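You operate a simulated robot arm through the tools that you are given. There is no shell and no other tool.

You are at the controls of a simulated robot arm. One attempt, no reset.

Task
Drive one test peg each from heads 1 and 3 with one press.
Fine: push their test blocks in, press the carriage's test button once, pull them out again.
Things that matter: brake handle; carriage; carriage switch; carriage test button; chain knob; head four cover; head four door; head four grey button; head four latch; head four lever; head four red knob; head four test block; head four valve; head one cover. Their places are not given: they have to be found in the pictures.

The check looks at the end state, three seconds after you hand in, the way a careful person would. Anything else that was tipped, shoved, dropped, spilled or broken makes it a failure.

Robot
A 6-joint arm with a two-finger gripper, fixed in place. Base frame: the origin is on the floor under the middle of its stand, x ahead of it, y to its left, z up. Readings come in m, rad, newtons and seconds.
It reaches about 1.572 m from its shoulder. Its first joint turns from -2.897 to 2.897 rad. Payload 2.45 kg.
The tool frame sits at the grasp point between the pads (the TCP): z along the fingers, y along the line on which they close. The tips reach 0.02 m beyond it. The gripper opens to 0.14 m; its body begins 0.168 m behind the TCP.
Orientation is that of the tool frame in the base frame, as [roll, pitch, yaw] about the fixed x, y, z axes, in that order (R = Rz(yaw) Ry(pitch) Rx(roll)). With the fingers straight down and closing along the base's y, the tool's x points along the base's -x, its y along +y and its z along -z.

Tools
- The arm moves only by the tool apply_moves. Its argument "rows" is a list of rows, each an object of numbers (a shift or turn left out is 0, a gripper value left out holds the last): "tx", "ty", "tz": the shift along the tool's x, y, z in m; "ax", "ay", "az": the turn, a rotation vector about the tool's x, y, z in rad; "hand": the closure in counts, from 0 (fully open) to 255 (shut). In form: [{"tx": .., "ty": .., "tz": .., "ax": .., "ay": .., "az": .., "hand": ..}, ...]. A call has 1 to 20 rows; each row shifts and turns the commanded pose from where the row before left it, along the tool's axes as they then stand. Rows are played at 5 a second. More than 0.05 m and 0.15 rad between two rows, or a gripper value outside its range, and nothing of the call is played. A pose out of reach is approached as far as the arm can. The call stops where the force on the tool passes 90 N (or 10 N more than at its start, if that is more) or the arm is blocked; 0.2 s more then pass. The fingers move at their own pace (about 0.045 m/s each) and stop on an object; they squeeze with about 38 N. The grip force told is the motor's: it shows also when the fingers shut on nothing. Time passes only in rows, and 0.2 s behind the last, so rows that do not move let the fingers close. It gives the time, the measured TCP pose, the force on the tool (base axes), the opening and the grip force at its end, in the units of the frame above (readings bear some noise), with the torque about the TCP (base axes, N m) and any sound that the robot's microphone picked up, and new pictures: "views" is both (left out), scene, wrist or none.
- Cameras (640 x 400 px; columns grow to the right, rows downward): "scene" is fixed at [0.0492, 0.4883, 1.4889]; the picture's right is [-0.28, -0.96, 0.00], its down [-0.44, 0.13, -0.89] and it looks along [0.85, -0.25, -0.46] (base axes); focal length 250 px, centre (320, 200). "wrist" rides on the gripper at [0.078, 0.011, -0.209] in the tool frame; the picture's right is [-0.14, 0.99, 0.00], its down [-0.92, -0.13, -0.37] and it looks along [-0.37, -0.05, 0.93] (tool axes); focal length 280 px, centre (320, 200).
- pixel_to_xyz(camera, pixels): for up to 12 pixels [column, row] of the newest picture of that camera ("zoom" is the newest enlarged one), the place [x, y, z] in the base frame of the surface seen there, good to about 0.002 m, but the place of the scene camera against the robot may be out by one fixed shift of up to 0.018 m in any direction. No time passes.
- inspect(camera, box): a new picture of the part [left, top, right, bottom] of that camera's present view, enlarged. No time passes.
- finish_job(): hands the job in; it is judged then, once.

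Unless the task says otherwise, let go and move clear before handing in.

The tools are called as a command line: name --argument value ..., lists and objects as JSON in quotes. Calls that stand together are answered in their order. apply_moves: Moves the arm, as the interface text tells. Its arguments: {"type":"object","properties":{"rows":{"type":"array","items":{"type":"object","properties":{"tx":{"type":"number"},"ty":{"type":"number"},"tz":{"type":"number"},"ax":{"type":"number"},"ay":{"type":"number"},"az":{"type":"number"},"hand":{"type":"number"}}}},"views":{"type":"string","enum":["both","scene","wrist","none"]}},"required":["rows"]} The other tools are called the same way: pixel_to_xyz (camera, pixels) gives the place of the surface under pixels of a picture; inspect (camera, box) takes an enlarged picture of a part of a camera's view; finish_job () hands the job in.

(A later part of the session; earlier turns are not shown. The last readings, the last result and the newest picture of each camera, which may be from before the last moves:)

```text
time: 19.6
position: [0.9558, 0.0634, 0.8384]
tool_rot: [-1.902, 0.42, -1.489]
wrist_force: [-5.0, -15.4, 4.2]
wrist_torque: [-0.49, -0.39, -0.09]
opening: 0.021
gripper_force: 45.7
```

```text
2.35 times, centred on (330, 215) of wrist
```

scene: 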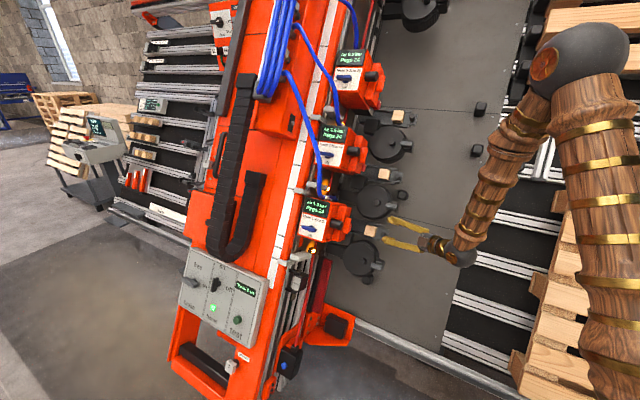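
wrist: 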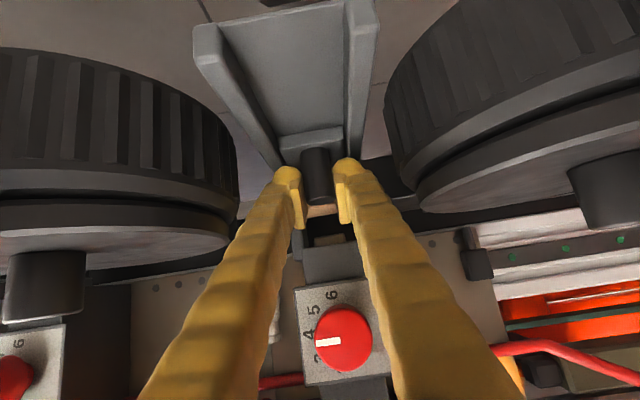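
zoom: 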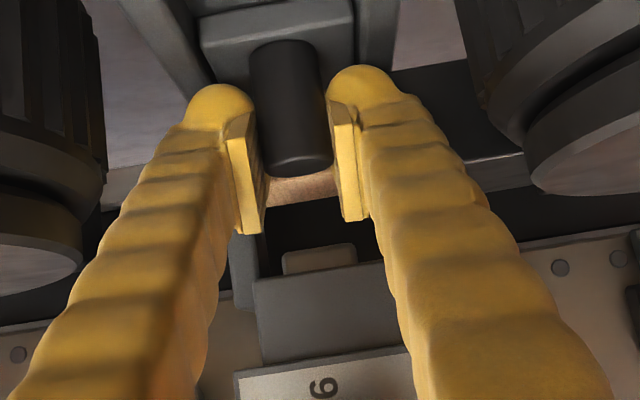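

Force along -h has risen to ~14 N and the opening shrank to 0.021, suggesting the tray is at its stop and the pads are starting to slide. I'll give one more small push to confirm.

apply_moves --rows '[{"tx": -0.0024, "tz": 0.0032}, {}]' --views "wrist"

```text
time: 20.2
position: [0.9586, 0.068, 0.8396]
tool_rot: [-1.902, 0.42, -1.488]
wrist_force: [-11.8, -28.5, -0.3]
wrist_torque: [-0.79, -0.66, -0.13]
opening: 0.02
gripper_force: 44.7
```

wrist: 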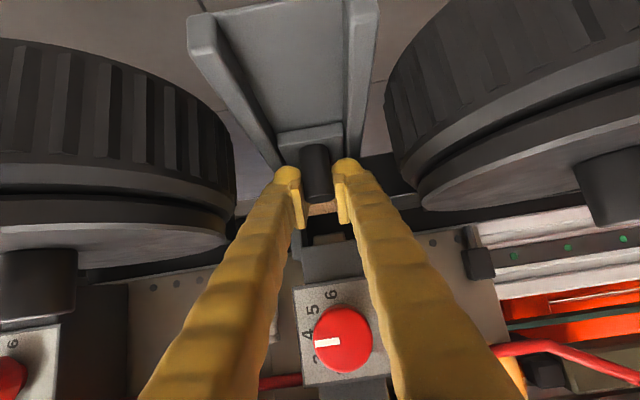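

At 28 N resistance the tray is firmly at its stop. I'll open slightly to release the knob and back straight out along the tool axis.

apply_moves --rows '[{"hand": 182}, {"hand": 182}, {"hand": 182}, {"tz": -0.03}, {"tz": -0.03}, {"tz": -0.03}]' --views "both"

```text
time: 21.6
position: [0.8723, 0.0496, 0.8672]
tool_rot: [-1.903, 0.421, -1.485]
wrist_force: [-0.2, -1.0, -0.3]
wrist_torque: [-0.01, -0.01, 0.01]
opening: 0.04
gripper_force: 0.1
```

scene: 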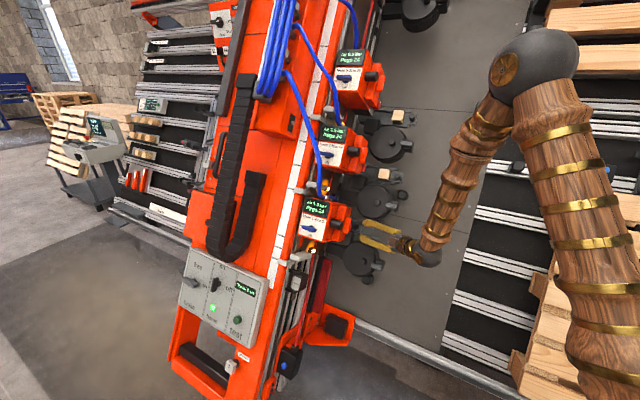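
wrist: 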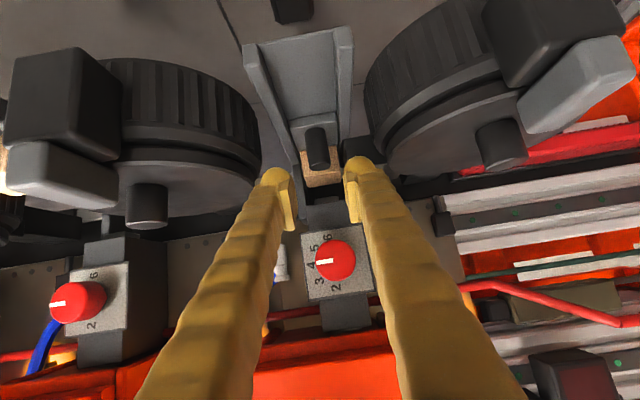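

Released cleanly. I'll measure the knob (317,145) and block (322,170) to see where the tray ended up.

pixel_to_xyz --camera "wrist" --pixels '[[317, 140], [319, 165], [308, 150], [327, 148], [322, 176], [315, 125], [320, 208]]'

inspect --camera "wrist" --box '[250, 90, 410, 290]'

```text
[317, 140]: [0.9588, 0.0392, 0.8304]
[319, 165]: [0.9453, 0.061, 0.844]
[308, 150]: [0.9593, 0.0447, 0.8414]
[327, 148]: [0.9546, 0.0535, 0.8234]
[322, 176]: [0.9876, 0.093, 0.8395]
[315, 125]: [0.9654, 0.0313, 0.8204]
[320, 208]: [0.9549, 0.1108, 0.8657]
```

```text
2.00 times, centred on (330, 190) of wrist
```

zoom: 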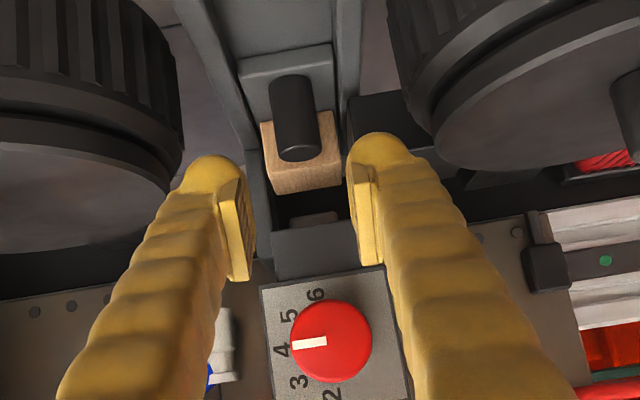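

The knob moved from h=.577 to .706 (≈13 cm travel). Let me check the block's top extents versus the muzzle position.

pixel_to_xyz --camera "wrist" --pixels '[[322, 183], [335, 181], [310, 184], [309, 173], [335, 172], [328, 197], [320, 198], [328, 203]]'

```text
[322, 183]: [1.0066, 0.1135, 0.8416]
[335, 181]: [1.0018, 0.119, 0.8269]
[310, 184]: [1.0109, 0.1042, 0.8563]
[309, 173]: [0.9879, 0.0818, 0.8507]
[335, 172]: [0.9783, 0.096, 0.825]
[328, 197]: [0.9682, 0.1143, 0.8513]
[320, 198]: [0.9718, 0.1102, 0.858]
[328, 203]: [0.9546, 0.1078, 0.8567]
```

Block 1 now spans h≈.755–.795 right under the muzzle (front at h≈.765), so it's in. I'll retreat and traverse up to head 3's slide.

apply_moves --rows '[{"tx": -0.0084, "ty": 0.0012, "tz": -0.0345, "hand": 146}, {"tx": -0.0084, "ty": 0.0012, "tz": -0.0345}, {"tx": -0.0084, "ty": 0.0012, "tz": -0.0345}, {"tx": -0.0084, "ty": 0.0012, "tz": -0.0345}, {"tx": -0.0016, "ty": -0.046, "tz": -0.0012}, {"tx": -0.0016, "ty": -0.046, "tz": -0.0012}, {"tx": -0.0016, "ty": -0.046, "tz": -0.0012}]' --views "both"

```text
time: 23.2
position: [0.8267, 0.0023, 1.0455]
tool_rot: [-1.901, 0.42, -1.485]
wrist_force: [-0.5, 0.0, -0.5]
wrist_torque: [0.0, -0.03, -0.02]
opening: 0.0598
gripper_force: 0.0
out of reach, approached as far as the arm can: row 3, 4
```

scene: 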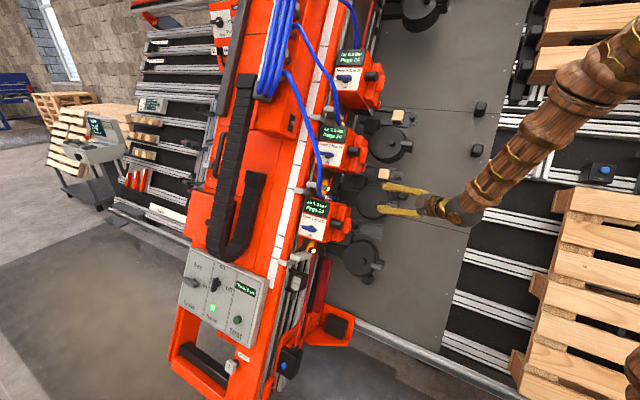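
wrist: 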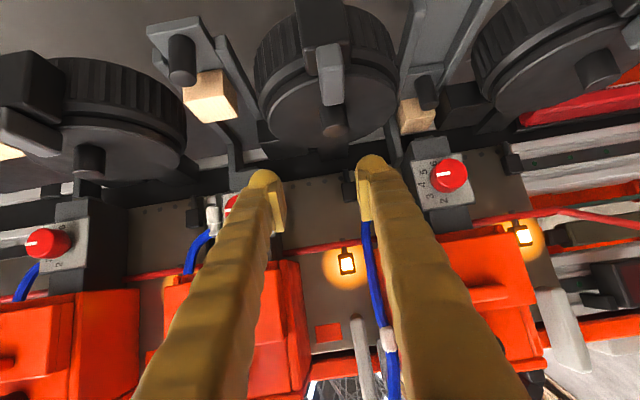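

The knob of slide 1 is visible pushed in at (427,95), slide 2 remains out at (180,60). Continuing up toward slide 3.

apply_moves --rows '[{"tx": -0.0017, "ty": -0.0467, "tz": -0.0053}, {"tx": -0.0017, "ty": -0.0467, "tz": -0.0053}, {"tx": -0.0017, "ty": -0.0467, "tz": -0.0053}, {"tx": -0.0017, "ty": -0.0467, "tz": -0.0053}, {"tx": -0.0017, "ty": -0.0467, "tz": -0.0053}, {"tx": -0.0017, "ty": -0.0467, "tz": -0.0053}, {"tx": -0.0017, "ty": -0.0467, "tz": -0.0053}, {"tx": -0.0017, "ty": -0.0467, "tz": -0.0053}]' --views "both"

```text
time: 25.0
position: [0.9194, -0.1259, 1.3886]
tool_rot: [-1.9, 0.419, -1.485]
wrist_force: [-0.2, -0.7, 0.3]
wrist_torque: [0.02, 0.0, 0.02]
opening: 0.06
gripper_force: 0.0
```

scene: 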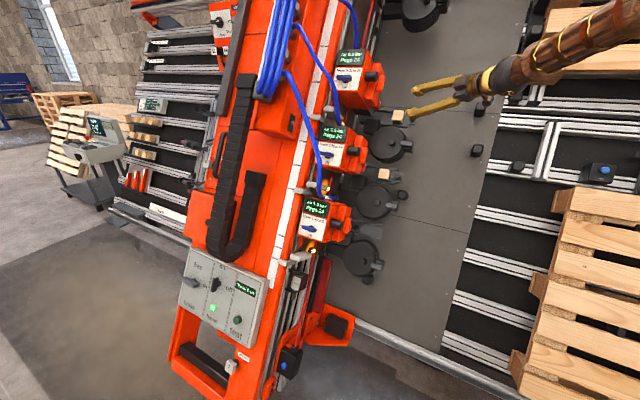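
wrist: 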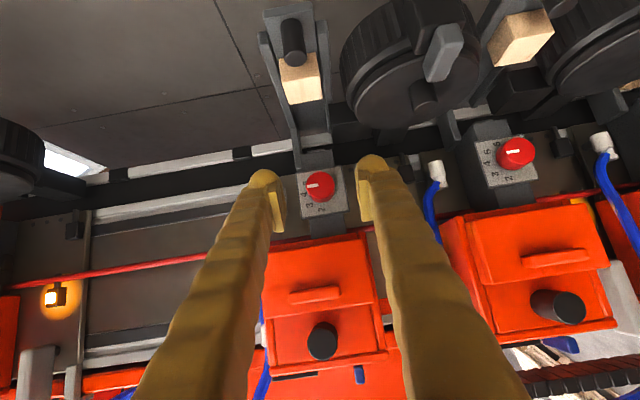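

I'm above slide 3: knob at (293,40), block at (300,80), nose red knob at (320,185). I'll confirm this is the head labelled 3 and measure the knob.

pixel_to_xyz --camera "scene" --pixels '[[348, 75], [333, 150], [315, 228]]'

pixel_to_xyz --camera "wrist" --pixels '[[292, 35], [296, 58], [284, 40], [303, 40], [300, 80], [320, 290], [445, 50], [310, 205]]'

inspect --camera "scene" --box '[320, 30, 440, 160]'

```text
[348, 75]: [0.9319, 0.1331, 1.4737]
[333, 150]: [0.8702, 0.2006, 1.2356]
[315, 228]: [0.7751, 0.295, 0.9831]
```

```text
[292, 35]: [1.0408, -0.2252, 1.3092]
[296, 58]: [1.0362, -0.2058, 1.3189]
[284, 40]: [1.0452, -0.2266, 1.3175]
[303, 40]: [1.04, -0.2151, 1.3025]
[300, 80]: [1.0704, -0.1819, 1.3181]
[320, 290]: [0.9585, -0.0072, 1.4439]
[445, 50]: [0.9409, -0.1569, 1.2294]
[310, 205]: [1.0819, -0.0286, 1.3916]
```

```text
3.08 times, centred on (380, 95) of scene
```

zoom: 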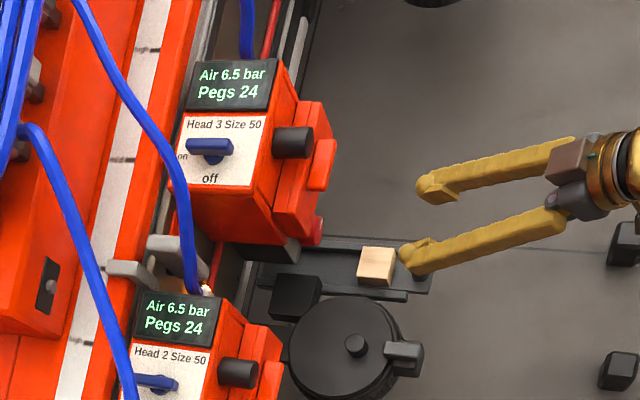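

This is Head 3 (u≈1.567 both in scene label and here); its knob centre is at h≈.588, u≈1.576. I'll descend to the pre-grasp point in front of it.

apply_moves --rows '[{"tx": 0.0385, "ty": -0.0027, "tz": 0.0186}, {"tx": 0.0385, "ty": -0.0027, "tz": 0.0186}, {"tx": 0.0385, "ty": -0.0027, "tz": 0.0186}, {}]' --views "wrist"

```text
time: 26.0
position: [0.9847, -0.2225, 1.3289]
tool_rot: [-1.901, 0.422, -1.486]
wrist_force: [-0.4, -0.7, -0.8]
wrist_torque: [0.01, -0.02, 0.03]
opening: 0.0598
gripper_force: 0.0
```

wrist: 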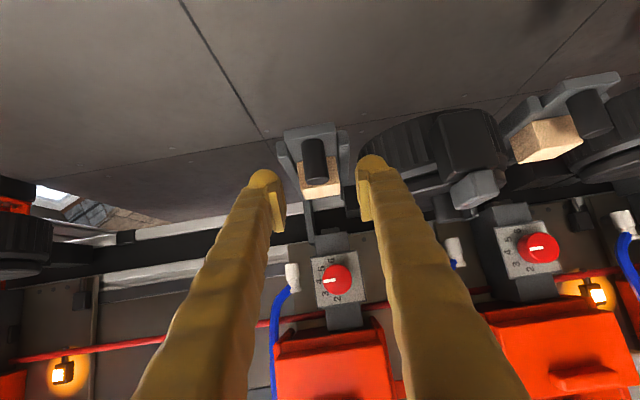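

Aligned in front of slide 3's knob (314,158). I'll re-measure its sides for centring.

pixel_to_xyz --camera "wrist" --pixels '[[313, 150], [304, 160], [324, 158], [314, 170], [284, 160], [343, 148]]'

```text
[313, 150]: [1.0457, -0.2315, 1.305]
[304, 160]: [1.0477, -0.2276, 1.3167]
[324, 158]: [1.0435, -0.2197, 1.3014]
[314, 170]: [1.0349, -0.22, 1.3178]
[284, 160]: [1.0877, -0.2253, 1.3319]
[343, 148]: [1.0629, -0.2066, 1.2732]
```

Knob centre u≈1.577, front at h=.576. Advancing 6 cm with a 2 mm centring shift, then closing.

apply_moves --rows '[{"tz": 0.03, "ty": -0.0011}, {"tz": 0.03, "ty": -0.0011}, {}, {"hand": 255}, {"hand": 255}, {"hand": 255}, {"hand": 255}]' --views "wrist"

```text
time: 27.6
position: [1.0411, -0.2093, 1.3166]
tool_rot: [-1.9, 0.42, -1.484]
wrist_force: [15.9, -8.0, 17.7]
wrist_torque: [-0.28, -0.31, -0.01]
opening: 0.0226
gripper_force: 40.1
```

wrist: 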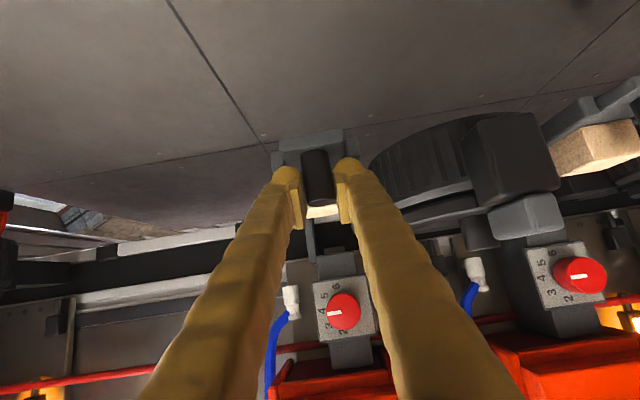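

Gripped slide 3's knob (0.0226). I'll ease 1 mm for the side load and push in 5 cm first.

apply_moves --rows '[{"ty": -0.001}, {"tx": -0.006, "tz": 0.008}, {"tx": -0.006, "tz": 0.008}, {"tx": -0.006, "tz": 0.008}, {"tx": -0.006, "tz": 0.008}, {"tx": -0.006, "tz": 0.008}]' --views "none"

```text
time: 29.0
position: [1.0744, -0.1743, 1.3164]
tool_rot: [-1.901, 0.419, -1.485]
wrist_force: [28.9, -30.8, 17.7]
wrist_torque: [-0.38, -0.29, -0.09]
opening: 0.0228
gripper_force: 45.7
```

4.8 cm in; loads are +35 N (u) and -29 N (n), so I'll re-centre ~1.2 mm in each and continue.

apply_moves --rows '[{"tx": 0.001, "ty": -0.0013, "tz": 0.0007}, {"tx": -0.0059, "ty": -0.0002, "tz": 0.0081}, {"tx": -0.0059, "ty": -0.0002, "tz": 0.0081}, {"tx": -0.0059, "ty": -0.0002, "tz": 0.0081}, {"tx": -0.0059, "ty": -0.0002, "tz": 0.0081}]' --views "wrist"

```text
time: 30.2
position: [1.1032, -0.1439, 1.3166]
tool_rot: [-1.903, 0.42, -1.482]
wrist_force: [-16.5, 16.3, -4.4]
wrist_torque: [0.26, -0.04, 0.5]
opening: 0.0225
gripper_force: 45.0
```

wrist: 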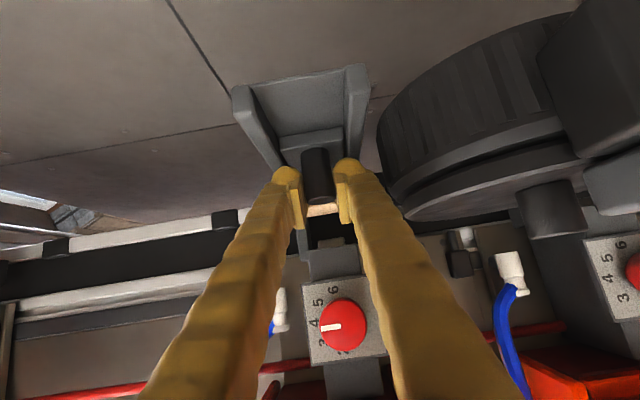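

9 cm in with small loads. Pushing the last ~4 cm to the stop.

apply_moves --rows '[{"tx": -0.0065, "ty": 0.0004, "tz": 0.0076}, {"tx": -0.006, "tz": 0.008}, {"tx": -0.006, "tz": 0.008}, {"tx": -0.003, "tz": 0.004}, {"tx": -0.003, "tz": 0.004}]' --views "wrist"

```text
time: 31.4
position: [1.1317, -0.1179, 1.3168]
tool_rot: [-1.903, 0.42, -1.486]
wrist_force: [-12.6, 16.2, -12.4]
wrist_torque: [0.18, 0.18, -0.01]
opening: 0.0225
gripper_force: 44.6
```

wrist: 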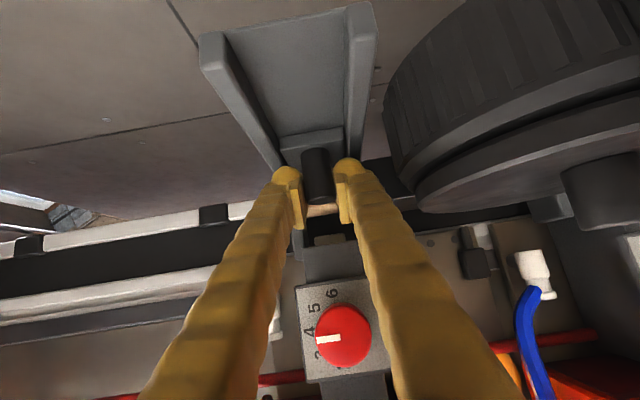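

Travel ~12.9 cm, about where slide 1 stopped. Two more small nudges to confirm the stop.

apply_moves --rows '[{"tx": -0.0025, "tz": 0.0032}, {"tx": -0.0025, "tz": 0.0032}, {}]' --views "wrist"

```text
time: 32.2
position: [1.1373, -0.1145, 1.3158]
tool_rot: [-1.903, 0.419, -1.488]
wrist_force: [-24.9, -11.9, -30.7]
wrist_torque: [-0.6, -0.62, -0.04]
opening: 0.0201
gripper_force: 45.3
```

wrist: 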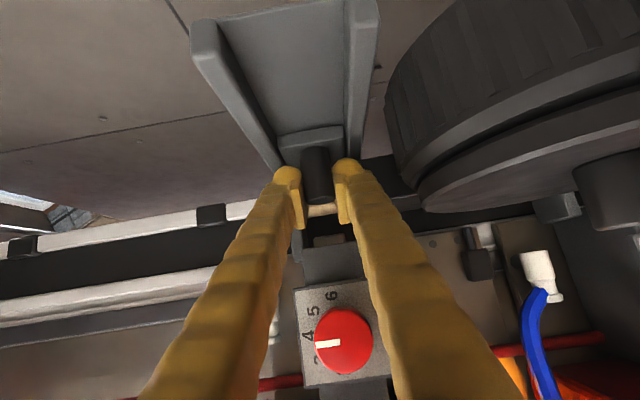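

-26 N along h and opening 0.020: it's at the stop, same as slide 1. Releasing and backing out.

apply_moves --rows '[{"hand": 182}, {"hand": 182}, {"hand": 182}, {"tz": -0.03}, {"tz": -0.03}, {"tz": -0.03}]' --views "both"

```text
time: 33.6
position: [1.0543, -0.1304, 1.3439]
tool_rot: [-1.902, 0.42, -1.487]
wrist_force: [0.6, -0.2, 0.3]
wrist_torque: [0.04, -0.02, 0.0]
opening: 0.0399
gripper_force: 0.1
```

scene: 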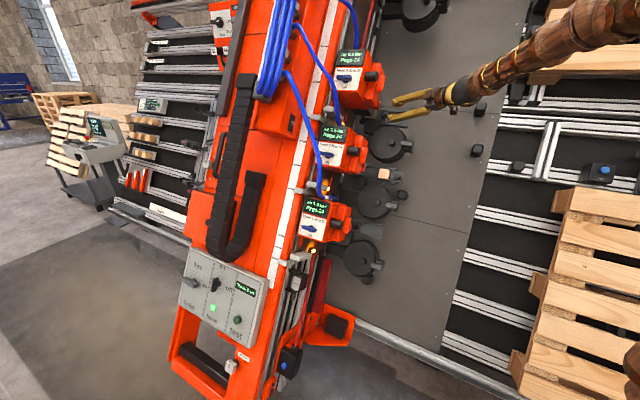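
wrist: 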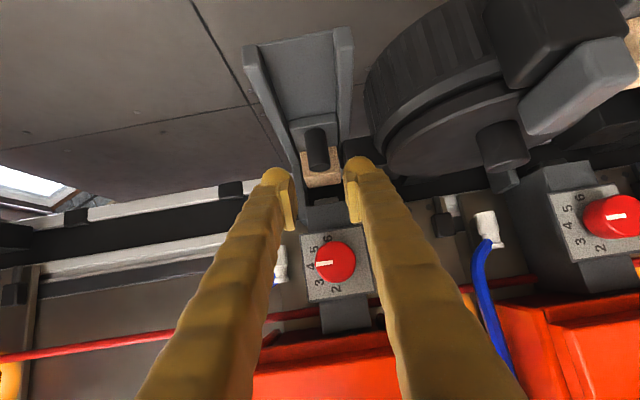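

pixel_to_xyz --camera "wrist" --pixels '[[317, 140], [319, 165], [322, 176], [322, 184], [309, 174], [328, 197]]'

inspect --camera "scene" --box '[290, 30, 430, 290]'

```text
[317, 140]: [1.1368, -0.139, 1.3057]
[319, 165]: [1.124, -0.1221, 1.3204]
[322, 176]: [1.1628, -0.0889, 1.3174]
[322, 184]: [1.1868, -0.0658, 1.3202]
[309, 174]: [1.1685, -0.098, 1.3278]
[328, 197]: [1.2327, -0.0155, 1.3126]
```

```text
1.54 times, centred on (360, 160) of scene
```

zoom: 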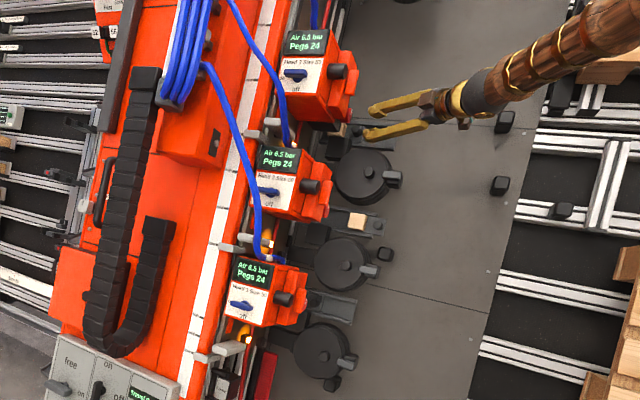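

Block 3 spans h≈.759–.793, same as block 1, so both are in while block 2 stays out (357,220 in the zoom). Next the test button; I'll check the cable chain and other protrusions near the panel before planning the path.

pixel_to_xyz --camera "scene" --pixels '[[228, 250], [240, 110], [255, 180], [240, 260], [272, 95], [232, 366], [375, 75], [352, 152], [335, 225], [299, 258], [318, 165], [290, 365]]'

apply_moves --rows '[{"tz": -0.035, "hand": 182}, {"tz": -0.035}, {"tz": -0.035}]' --views "none"

```text
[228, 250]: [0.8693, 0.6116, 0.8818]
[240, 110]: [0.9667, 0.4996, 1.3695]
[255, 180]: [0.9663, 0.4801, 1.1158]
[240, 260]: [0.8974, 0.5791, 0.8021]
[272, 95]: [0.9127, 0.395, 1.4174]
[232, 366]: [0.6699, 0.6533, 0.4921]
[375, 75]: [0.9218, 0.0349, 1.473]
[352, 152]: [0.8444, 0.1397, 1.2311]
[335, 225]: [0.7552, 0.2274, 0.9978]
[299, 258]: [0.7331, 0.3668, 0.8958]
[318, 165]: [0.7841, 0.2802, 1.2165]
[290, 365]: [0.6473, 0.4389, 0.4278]
```

```text
time: 34.4
position: [0.9539, -0.1568, 1.3759]
tool_rot: [-1.901, 0.42, -1.486]
wrist_force: [0.4, -0.2, -0.1]
wrist_torque: [0.03, -0.08, -0.02]
opening: 0.04
gripper_force: 0.0
```

The highest thing near the route is the hose bundle at n≈.35, so I'll retract, rotate the tool back to face straight at the plate, and rise clear before traversing to the panel.

apply_moves --rows '[{"ay": 0.131}, {"ay": 0.131}, {"ay": 0.131}, {"ay": 0.131}, {"tx": -0.0096, "ty": 0.0163, "tz": -0.0368}, {"tx": -0.0096, "ty": 0.0163, "tz": -0.0368}, {"tx": -0.0096, "ty": 0.0163, "tz": -0.0368}, {"tx": -0.0096, "ty": 0.0163, "tz": -0.0368}, {"tx": -0.0096, "ty": 0.0163, "tz": -0.0368}, {"tx": -0.0096, "ty": 0.0163, "tz": -0.0368}, {"tx": -0.0096, "ty": 0.0163, "tz": -0.0368}, {"tx": -0.0096, "ty": 0.0163, "tz": -0.0368}]' --views "both"

```text
time: 37.0
position: [0.6472, -0.111, 1.3723]
tool_rot: [-2.039, 0.275, -1.851]
wrist_force: [-0.8, -0.1, 0.1]
wrist_torque: [0.01, 0.0, -0.01]
opening: 0.0404
gripper_force: 0.0
out of reach, approached as far as the arm can: row 3, 4, 5, 7, 8, 9, 10, 11, 12
```

scene: 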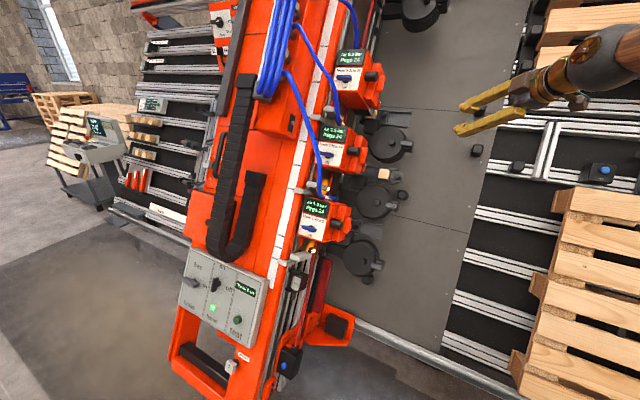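
wrist: 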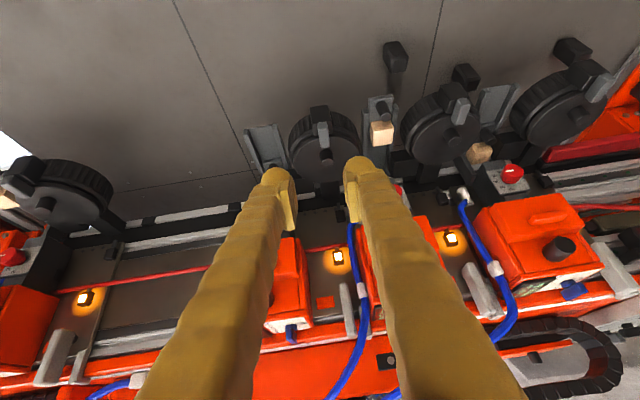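

The arm passed near a wrist singularity but followed; TCP is at h=.38, u=1.46, n=.17 with no contact. I'll finish rotating to face the plate squarely, then rise.

apply_moves --rows '[{"ay": 0.114}, {"ay": 0.114}, {"ay": 0.114}, {"ay": 0.114}, {"ay": 0.114}, {"tz": -0.04}, {"tz": -0.04}, {"tz": -0.04}, {"tz": -0.04}, {"tz": -0.04}, {"tz": -0.04}, {"tz": -0.04}]' --views "both"

```text
time: 39.6
position: [0.3952, -0.0766, 1.4935]
tool_rot: [-2.038, 0.276, -1.849]
wrist_force: [-0.1, -0.8, -0.6]
wrist_torque: [-0.04, -0.02, 0.03]
opening: 0.04
gripper_force: 0.1
out of reach, approached as far as the arm can: row 1, 2, 3, 4, 5
```

scene: 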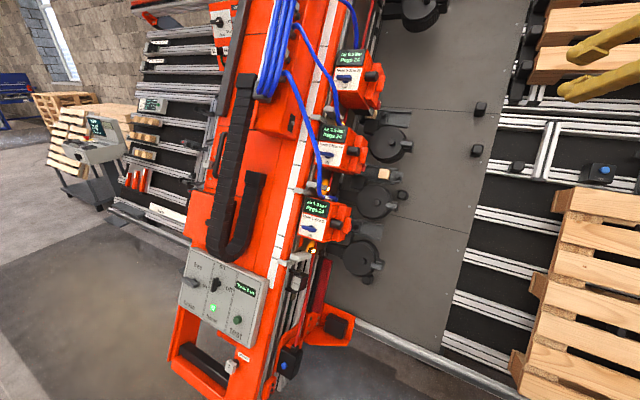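
wrist: 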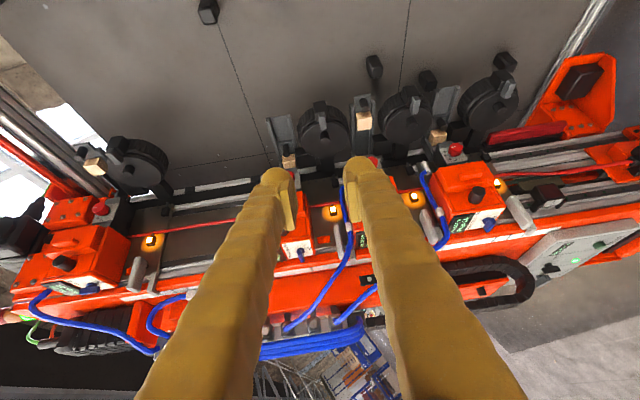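

The rotation rows weren't reachable there, but the arm backed away fine (h=.23, n=.40). I'll retry the rotation from here in small steps.

apply_moves --rows '[{"ay": 0.08}, {"ay": 0.08}, {"ay": 0.08}]' --views "none"

```text
time: 40.4
position: [0.3552, -0.16, 1.491]
tool_rot: [-2.084, 0.167, -2.057]
wrist_force: [0.3, -0.3, 0.3]
wrist_torque: [-0.02, 0.01, -0.03]
opening: 0.0402
gripper_force: 0.1
out of reach, approached as far as the arm can: row 1, 2, 3
```

The arm's wrist ended up near its own base axis, which is what limits rotation. I'll move the tool out along +x, away from the axis, before swinging toward the panel side.

apply_moves --rows '[{"tx": -0.0197, "ty": -0.0157, "tz": 0.0346}, {"tx": -0.0197, "ty": -0.0157, "tz": 0.0346}, {"tx": -0.0197, "ty": -0.0157, "tz": 0.0346}, {"tx": -0.0197, "ty": -0.0157, "tz": 0.0346}, {"tx": -0.0197, "ty": -0.0157, "tz": 0.0346}, {"tx": -0.0197, "ty": -0.0157, "tz": 0.0346}]' --views "both"

```text
time: 41.8
position: [0.557, -0.2698, 1.4783]
tool_rot: [-2.081, 0.173, -2.049]
wrist_force: [0.6, -0.2, 0.2]
wrist_torque: [-0.01, -0.02, 0.03]
opening: 0.0401
gripper_force: 0.0
out of reach, approached as far as the arm can: row 1, 2, 3, 4, 5, 6
```

scene: 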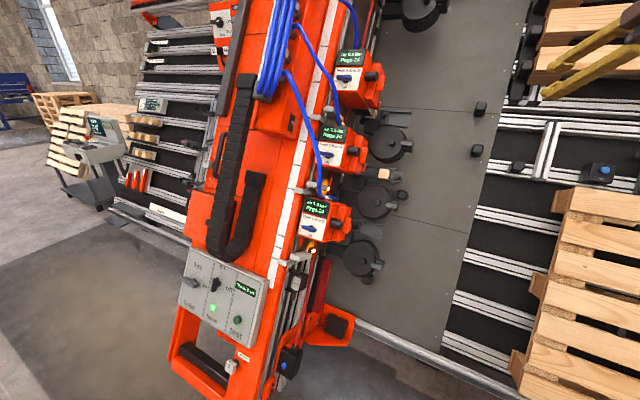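
wrist: 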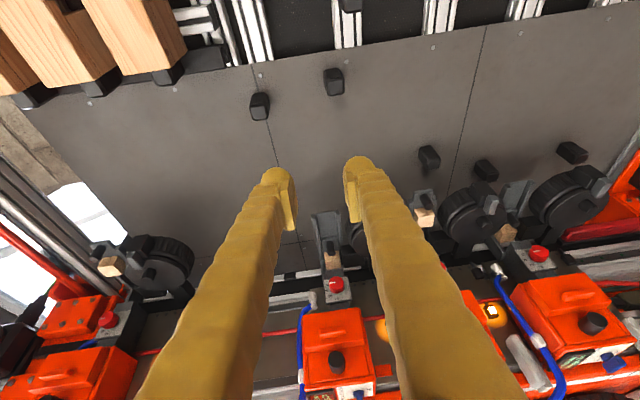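

Motion is only following the tool axis, which suggests a wrist joint (probably the last one) is at its limit. A small roll about the tool axis will tell me which direction is free.

apply_moves --rows '[{"az": 0.12}, {"az": 0.12}]' --views "none"

```text
time: 42.4
position: [0.5529, -0.2743, 1.4772]
tool_rot: [-2.119, 0.374, -2.185]
wrist_force: [0.1, 0.3, 0.2]
wrist_torque: [-0.02, 0.01, 0.02]
opening: 0.0401
gripper_force: 0.1
out of reach, approached as far as the arm can: row 1
```

Rolling +0.24 about the tool axis worked. Now I'll test whether the arm can move in +y from here.

apply_moves --rows '[{"az": 0.12}, {"az": 0.12}, {"tx": -0.0254, "ty": 0.0185, "tz": -0.0112}, {"tx": -0.0254, "ty": 0.0185, "tz": -0.0112}, {"tx": -0.0254, "ty": 0.0185, "tz": -0.0112}]' --views "none"

```text
time: 43.6
position: [0.5277, -0.248, 1.4854]
tool_rot: [-2.182, 0.585, -2.312]
wrist_force: [-0.1, -0.9, 0.8]
wrist_torque: [0.0, -0.01, 0.0]
opening: 0.0402
gripper_force: 0.1
out of reach, approached as far as the arm can: row 3, 4, 5
```

The pattern (stuck whenever the tool's heading would cross the arm's plane) points to a forearm-roll limit, so I should go around: swing the tool to the left, down to vertical, then over to the panel direction. First the left-down swing, in free space.

apply_moves --rows '[{"ax": -0.1326, "ay": -0.0175}, {"ax": -0.1326, "ay": -0.0175}, {"ax": -0.1326, "ay": -0.0175}, {"ax": -0.1326, "ay": -0.0175}, {"ax": -0.1326, "ay": -0.0175}, {"ax": -0.1326, "ay": -0.0175}, {"ax": -0.1326, "ay": -0.0175}]' --views "both"

```text
time: 45.2
position: [0.5283, -0.2475, 1.4833]
tool_rot: [-3.076, 0.673, -2.269]
wrist_force: [-0.5, 0.6, -0.7]
wrist_torque: [-0.09, -0.02, -0.06]
opening: 0.04
gripper_force: 0.1
```

scene: 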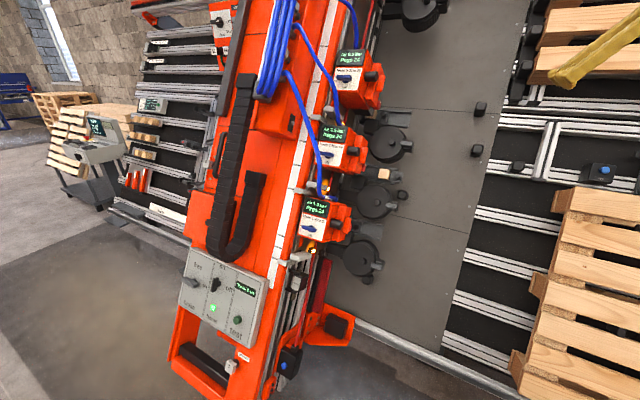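
wrist: 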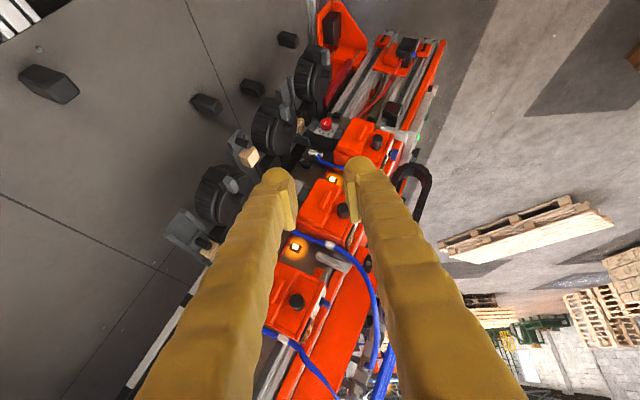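

No flags this time. Now rotate on to pointing straight down, then translate toward (0.42, 0.16, 1.42), where I started earlier.

apply_moves --rows '[{"ax": -0.011, "ay": 0.1345}, {"ax": -0.011, "ay": 0.1345}, {"ax": -0.011, "ay": 0.1345}, {"ax": -0.011, "ay": 0.1345}, {"ax": -0.011, "ay": 0.1345}]' --views "none"

```text
time: 46.4
position: [0.5284, -0.2486, 1.4852]
tool_rot: [-3.119, 0.283, -2.289]
wrist_force: [-0.7, 0.3, 0.1]
wrist_torque: [0.01, 0.03, 0.01]
opening: 0.04
gripper_force: 0.0
out of reach, approached as far as the arm can: row 4, 5
```

The remaining limit there is arm extension (wrist too high), so I'll lower and move inward, then finish turning the tool to vertical.

apply_moves --rows '[{"tx": -0.0018, "ty": 0.0266, "tz": 0.0312}, {"tx": -0.0018, "ty": 0.0266, "tz": 0.0312}, {"tx": -0.0018, "ty": 0.0266, "tz": 0.0312}, {"tx": -0.0018, "ty": 0.0266, "tz": 0.0312}, {"ay": 0.1415}, {"ay": 0.1415}]' --views "both"

```text
time: 48.0
position: [0.507, -0.1622, 1.3276]
tool_rot: [3.084, 0.274, -2.31]
wrist_force: [0.2, 0.3, -0.5]
wrist_torque: [0.01, -0.03, -0.02]
opening: 0.0401
gripper_force: 0.0
out of reach, approached as far as the arm can: row 5, 6
stopped in row 6: the arm was blocked; the commanded pose is now the measured one
```

scene: 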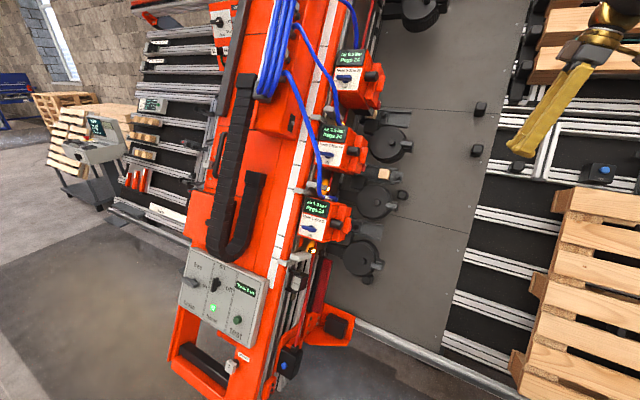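
wrist: 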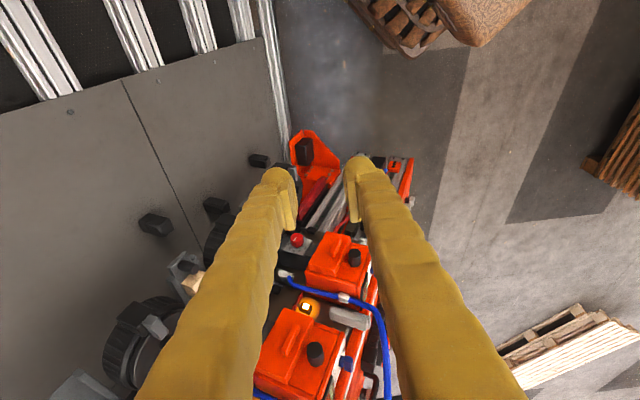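

Crossing via "down" is also limited, so the workable crossing should be with the tool bent up relative to the forearm (as when I worked on slide 1). I'll swing the tool to point forward-left and nearly horizontal.

apply_moves --rows '[{"ax": 0.0385, "ay": -0.1341}, {"ax": 0.0385, "ay": -0.1341}, {"ax": 0.0385, "ay": -0.1341}, {"ax": 0.0385, "ay": -0.1341}, {"ax": 0.0385, "ay": -0.1341}, {"ax": 0.0385, "ay": -0.1341}, {"ax": 0.0385, "ay": -0.1341}, {"ax": 0.0385, "ay": -0.1341}]' --views "scene"

```text
time: 50.0
position: [0.5163, -0.1806, 1.3017]
tool_rot: [-2.725, 1.355, -2.105]
wrist_force: [-0.4, 0.4, 0.3]
wrist_torque: [0.0, 0.01, 0.01]
opening: 0.0398
gripper_force: 0.0
stopped in row 8: the arm was blocked; the commanded pose is now the measured one
```

scene: 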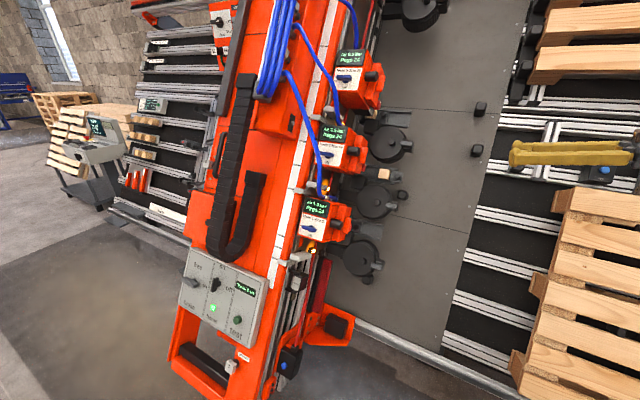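

The tool now points forward-left (z≈(.80,.56,-.20)). I'll move outward to about (0.75,-0.20,1.25), clear of everything, before turning across.

apply_moves --rows '[{"tx": 0.0045, "ty": -0.0248, "tz": 0.0311}, {"tx": 0.0045, "ty": -0.0248, "tz": 0.0311}, {"tx": 0.0045, "ty": -0.0248, "tz": 0.0311}, {"tx": 0.0045, "ty": -0.0248, "tz": 0.0311}, {"tx": 0.0045, "ty": -0.0248, "tz": 0.0311}, {"tx": 0.0045, "ty": -0.0248, "tz": 0.0311}]' --views "both"

```text
time: 51.4
position: [0.7527, -0.1978, 1.2569]
tool_rot: [-2.697, 1.351, -2.079]
wrist_force: [0.1, 0.0, -0.5]
wrist_torque: [0.01, 0.01, 0.0]
opening: 0.0401
gripper_force: 0.0
```

scene: 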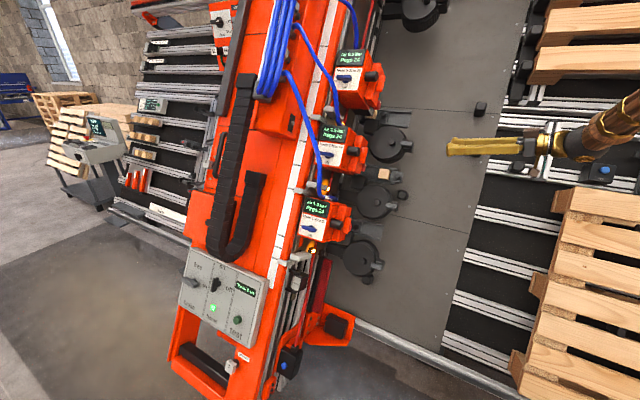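
wrist: 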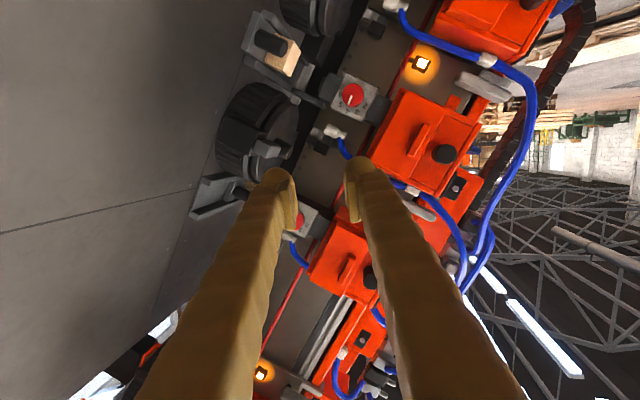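

Plenty of clearance here. Now I'll swing the tool clockwise about vertical, crossing the arm plane with the tool held nearly horizontal.

apply_moves --rows '[{"ax": 0.1384, "ay": 0.0133, "az": 0.0279}, {"ax": 0.1384, "ay": 0.0133, "az": 0.0279}, {"ax": 0.1384, "ay": 0.0133, "az": 0.0279}, {"ax": 0.1384, "ay": 0.0133, "az": 0.0279}, {"ax": 0.1384, "ay": 0.0133, "az": 0.0279}, {"ax": 0.1384, "ay": 0.0133, "az": 0.0279}, {"ax": 0.1384, "ay": 0.0133, "az": 0.0279}, {"ax": 0.1384, "ay": 0.0133, "az": 0.0279}]' --views "both"

```text
time: 53.2
position: [0.7533, -0.1962, 1.2568]
tool_rot: [-2.644, 1.347, 3.134]
wrist_force: [-1.0, -1.7, -0.8]
wrist_torque: [-0.03, -0.14, 0.24]
opening: 0.0401
gripper_force: 0.1
```

scene: 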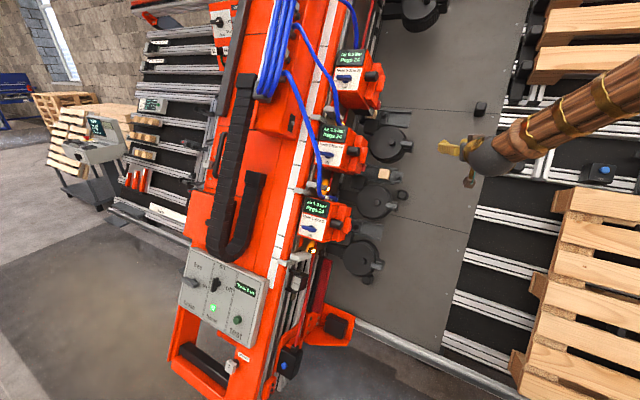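
wrist: 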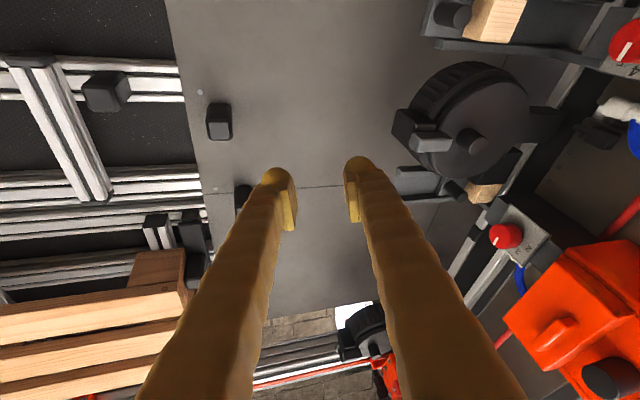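

Crossed the arm plane with no flags — the tool now heads right of the arm plane as needed for the panel. Next I'll retreat up and away from the plate, then swing down toward the panel.

apply_moves --rows '[{"tx": -0.0005, "ty": 0.0171, "tz": -0.0386}, {"tx": -0.0005, "ty": 0.0171, "tz": -0.0386}, {"tx": -0.0005, "ty": 0.0171, "tz": -0.0386}, {"tx": -0.0005, "ty": 0.0171, "tz": -0.0386}, {"tx": -0.0005, "ty": 0.0171, "tz": -0.0386}, {"tx": -0.0005, "ty": 0.0171, "tz": -0.0386}, {"tx": -0.0005, "ty": 0.0171, "tz": -0.0386}, {"tx": -0.0005, "ty": 0.0171, "tz": -0.0386}, {"tx": -0.0005, "ty": 0.0171, "tz": -0.0386}]' --views "both"

```text
time: 55.2
position: [0.5297, 0.1049, 1.317]
tool_rot: [-2.712, 1.35, 3.054]
wrist_force: [-0.5, 0.2, 0.0]
wrist_torque: [-0.02, 0.0, -0.04]
opening: 0.0401
gripper_force: 0.1
```

scene: 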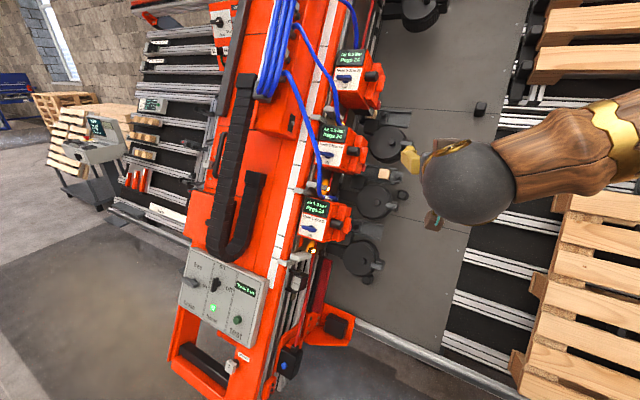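
wrist: 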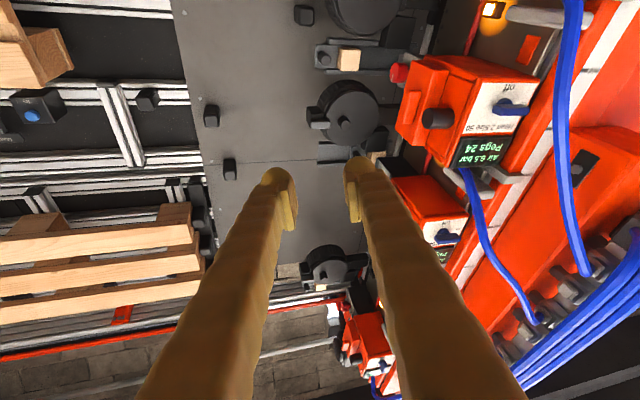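

Good view, no contact. Continuing down and away toward the panel region.

apply_moves --rows '[{"tx": 0.0284, "ty": 0.0235, "tz": -0.019}, {"tx": 0.0284, "ty": 0.0235, "tz": -0.019}, {"tx": 0.0284, "ty": 0.0235, "tz": -0.019}, {"tx": 0.0284, "ty": 0.0235, "tz": -0.019}, {"tx": 0.0284, "ty": 0.0235, "tz": -0.019}, {"tx": 0.0284, "ty": 0.0235, "tz": -0.019}, {"tx": 0.0284, "ty": 0.0235, "tz": -0.019}, {"tx": 0.0284, "ty": 0.0235, "tz": -0.019}, {"tx": 0.0284, "ty": 0.0235, "tz": -0.019}, {"tx": 0.0284, "ty": 0.0235, "tz": -0.019}, {"tx": 0.0284, "ty": 0.0235, "tz": -0.019}]' --views "both"

```text
time: 57.6
position: [0.4113, 0.4395, 1.0243]
tool_rot: [-2.695, 1.35, 3.075]
wrist_force: [0.6, -0.3, 0.3]
wrist_torque: [-0.01, -0.03, -0.02]
opening: 0.0397
gripper_force: 0.1
```

scene: 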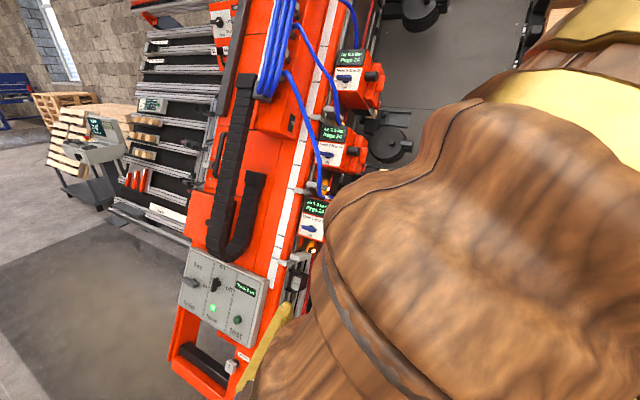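
wrist: 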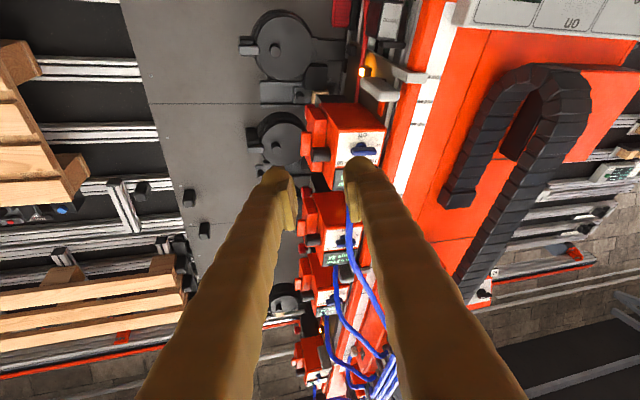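

TCP is at h=.60, u=.90, n=.50, well above the carriage. I'll turn the tool to face the panel squarely and see.

apply_moves --rows '[{"ax": 0.0684, "ay": 0.1049}, {"ax": 0.0684, "ay": 0.1049}, {"ax": 0.0684, "ay": 0.1049}]' --views "wrist"

```text
time: 58.4
position: [0.4137, 0.4366, 1.0174]
tool_rot: [-2.777, 1.056, 2.756]
wrist_force: [-0.1, 0.4, -0.5]
wrist_torque: [-0.01, 0.04, 0.01]
opening: 0.0401
gripper_force: 0.1
```

wrist: 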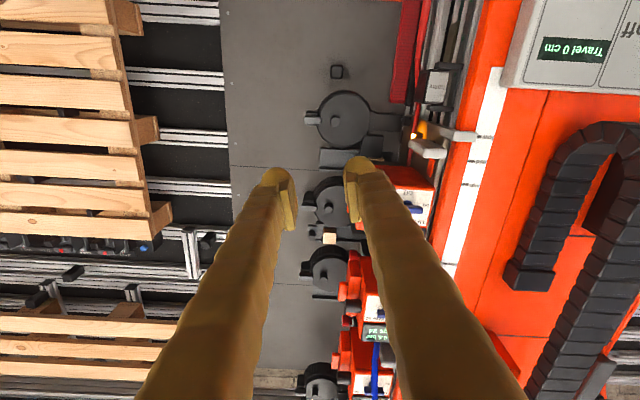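

Tool now faces -n (z≈(.62,-.64,-.46)); the panel with "Travel 0 cm" is at upper right (580,45). I'll close the fingers and move over the test button at a safe height.

apply_moves --rows '[{"tx": 0.0171, "ty": 0.0357, "tz": 0.003, "hand": 255}, {"tx": 0.0171, "ty": 0.0357, "tz": 0.003}, {"tx": 0.0171, "ty": 0.0357, "tz": 0.003}, {"tx": 0.0171, "ty": 0.0357, "tz": 0.003}, {"tx": 0.0171, "ty": 0.0357, "tz": 0.003}, {"tx": 0.0171, "ty": 0.0357, "tz": 0.003}, {"tx": 0.0171, "ty": 0.0357, "tz": 0.003}, {"tx": 0.0171, "ty": 0.0357, "tz": 0.003}, {"tx": 0.0171, "ty": 0.0357, "tz": 0.003}]' --views "both"

```text
time: 60.4
position: [0.563, 0.694, 0.828]
tool_rot: [-2.805, 1.056, 2.739]
wrist_force: [1.1, -0.4, -0.7]
wrist_torque: [0.06, 0.03, -0.01]
opening: 0.0
gripper_force: 29.8
```

scene: 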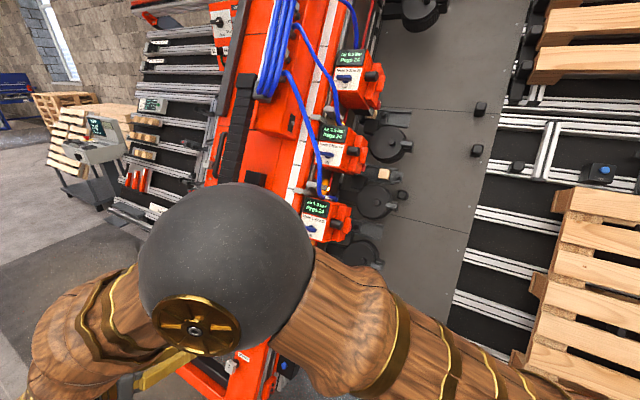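
wrist: 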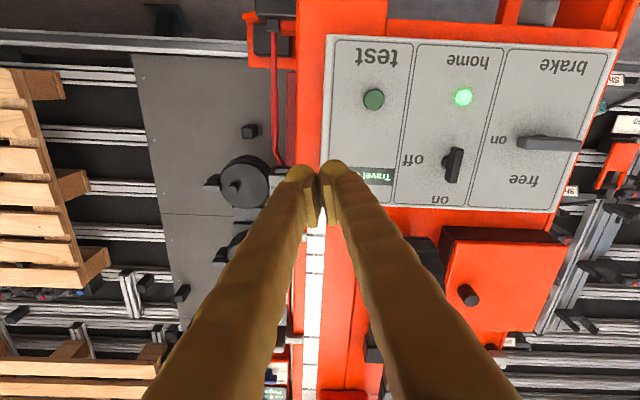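

The panel is in full view: test button at (374,99), home lamp lit, brake handle at "on", switch at "on". I'll measure the button with the wrist camera.

pixel_to_xyz --camera "wrist" --pixels '[[374, 99], [374, 91], [374, 107], [366, 99], [382, 99], [350, 80], [395, 120], [390, 60], [520, 143], [450, 170]]'

inspect --camera "wrist" --box '[310, 30, 630, 220]'

```text
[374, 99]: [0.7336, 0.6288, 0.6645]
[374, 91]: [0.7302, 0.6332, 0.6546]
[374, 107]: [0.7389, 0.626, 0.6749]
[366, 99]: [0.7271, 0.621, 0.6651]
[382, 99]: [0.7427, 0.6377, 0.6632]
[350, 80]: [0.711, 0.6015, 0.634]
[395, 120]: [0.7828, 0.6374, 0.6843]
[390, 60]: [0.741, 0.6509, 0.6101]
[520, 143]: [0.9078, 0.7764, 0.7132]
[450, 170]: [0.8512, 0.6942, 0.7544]
```

```text
2.00 times, centred on (470, 125) of wrist
```

zoom: 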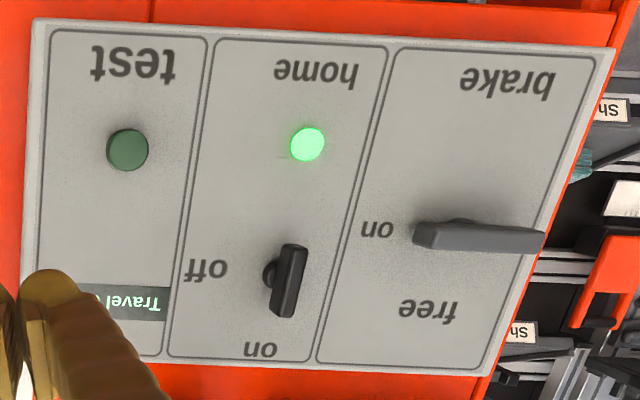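

Button centre is at h=.964, u=.622, top n=.2455 (17 mm proud). I'll align over it, then approach partway and re-check.

apply_moves --rows '[{"tx": 0.0172, "ty": 0.0287}, {"tx": 0.0172, "ty": 0.0287}, {"tx": 0.0172, "ty": 0.0287}, {"tz": 0.04}, {"tz": 0.04}, {"tz": 0.04}, {}]' --views "both"

```text
time: 62.0
position: [0.6693, 0.6958, 0.711]
tool_rot: [-2.808, 1.056, 2.739]
wrist_force: [0.4, 0.1, -0.3]
wrist_torque: [-0.01, 0.0, 0.0]
opening: 0.0
gripper_force: 29.4
```

scene: 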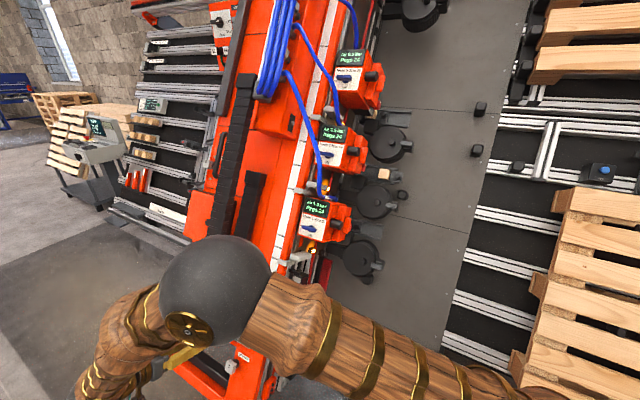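
wrist: 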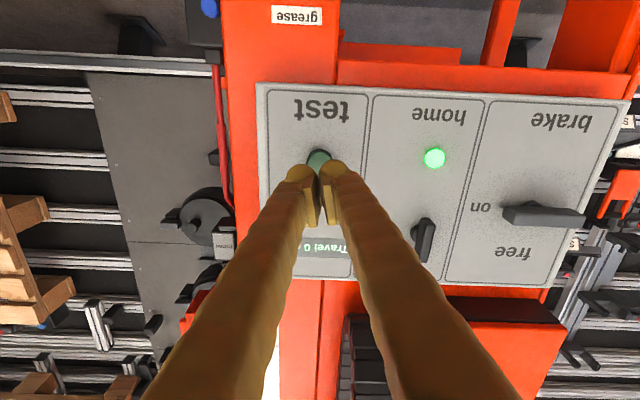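

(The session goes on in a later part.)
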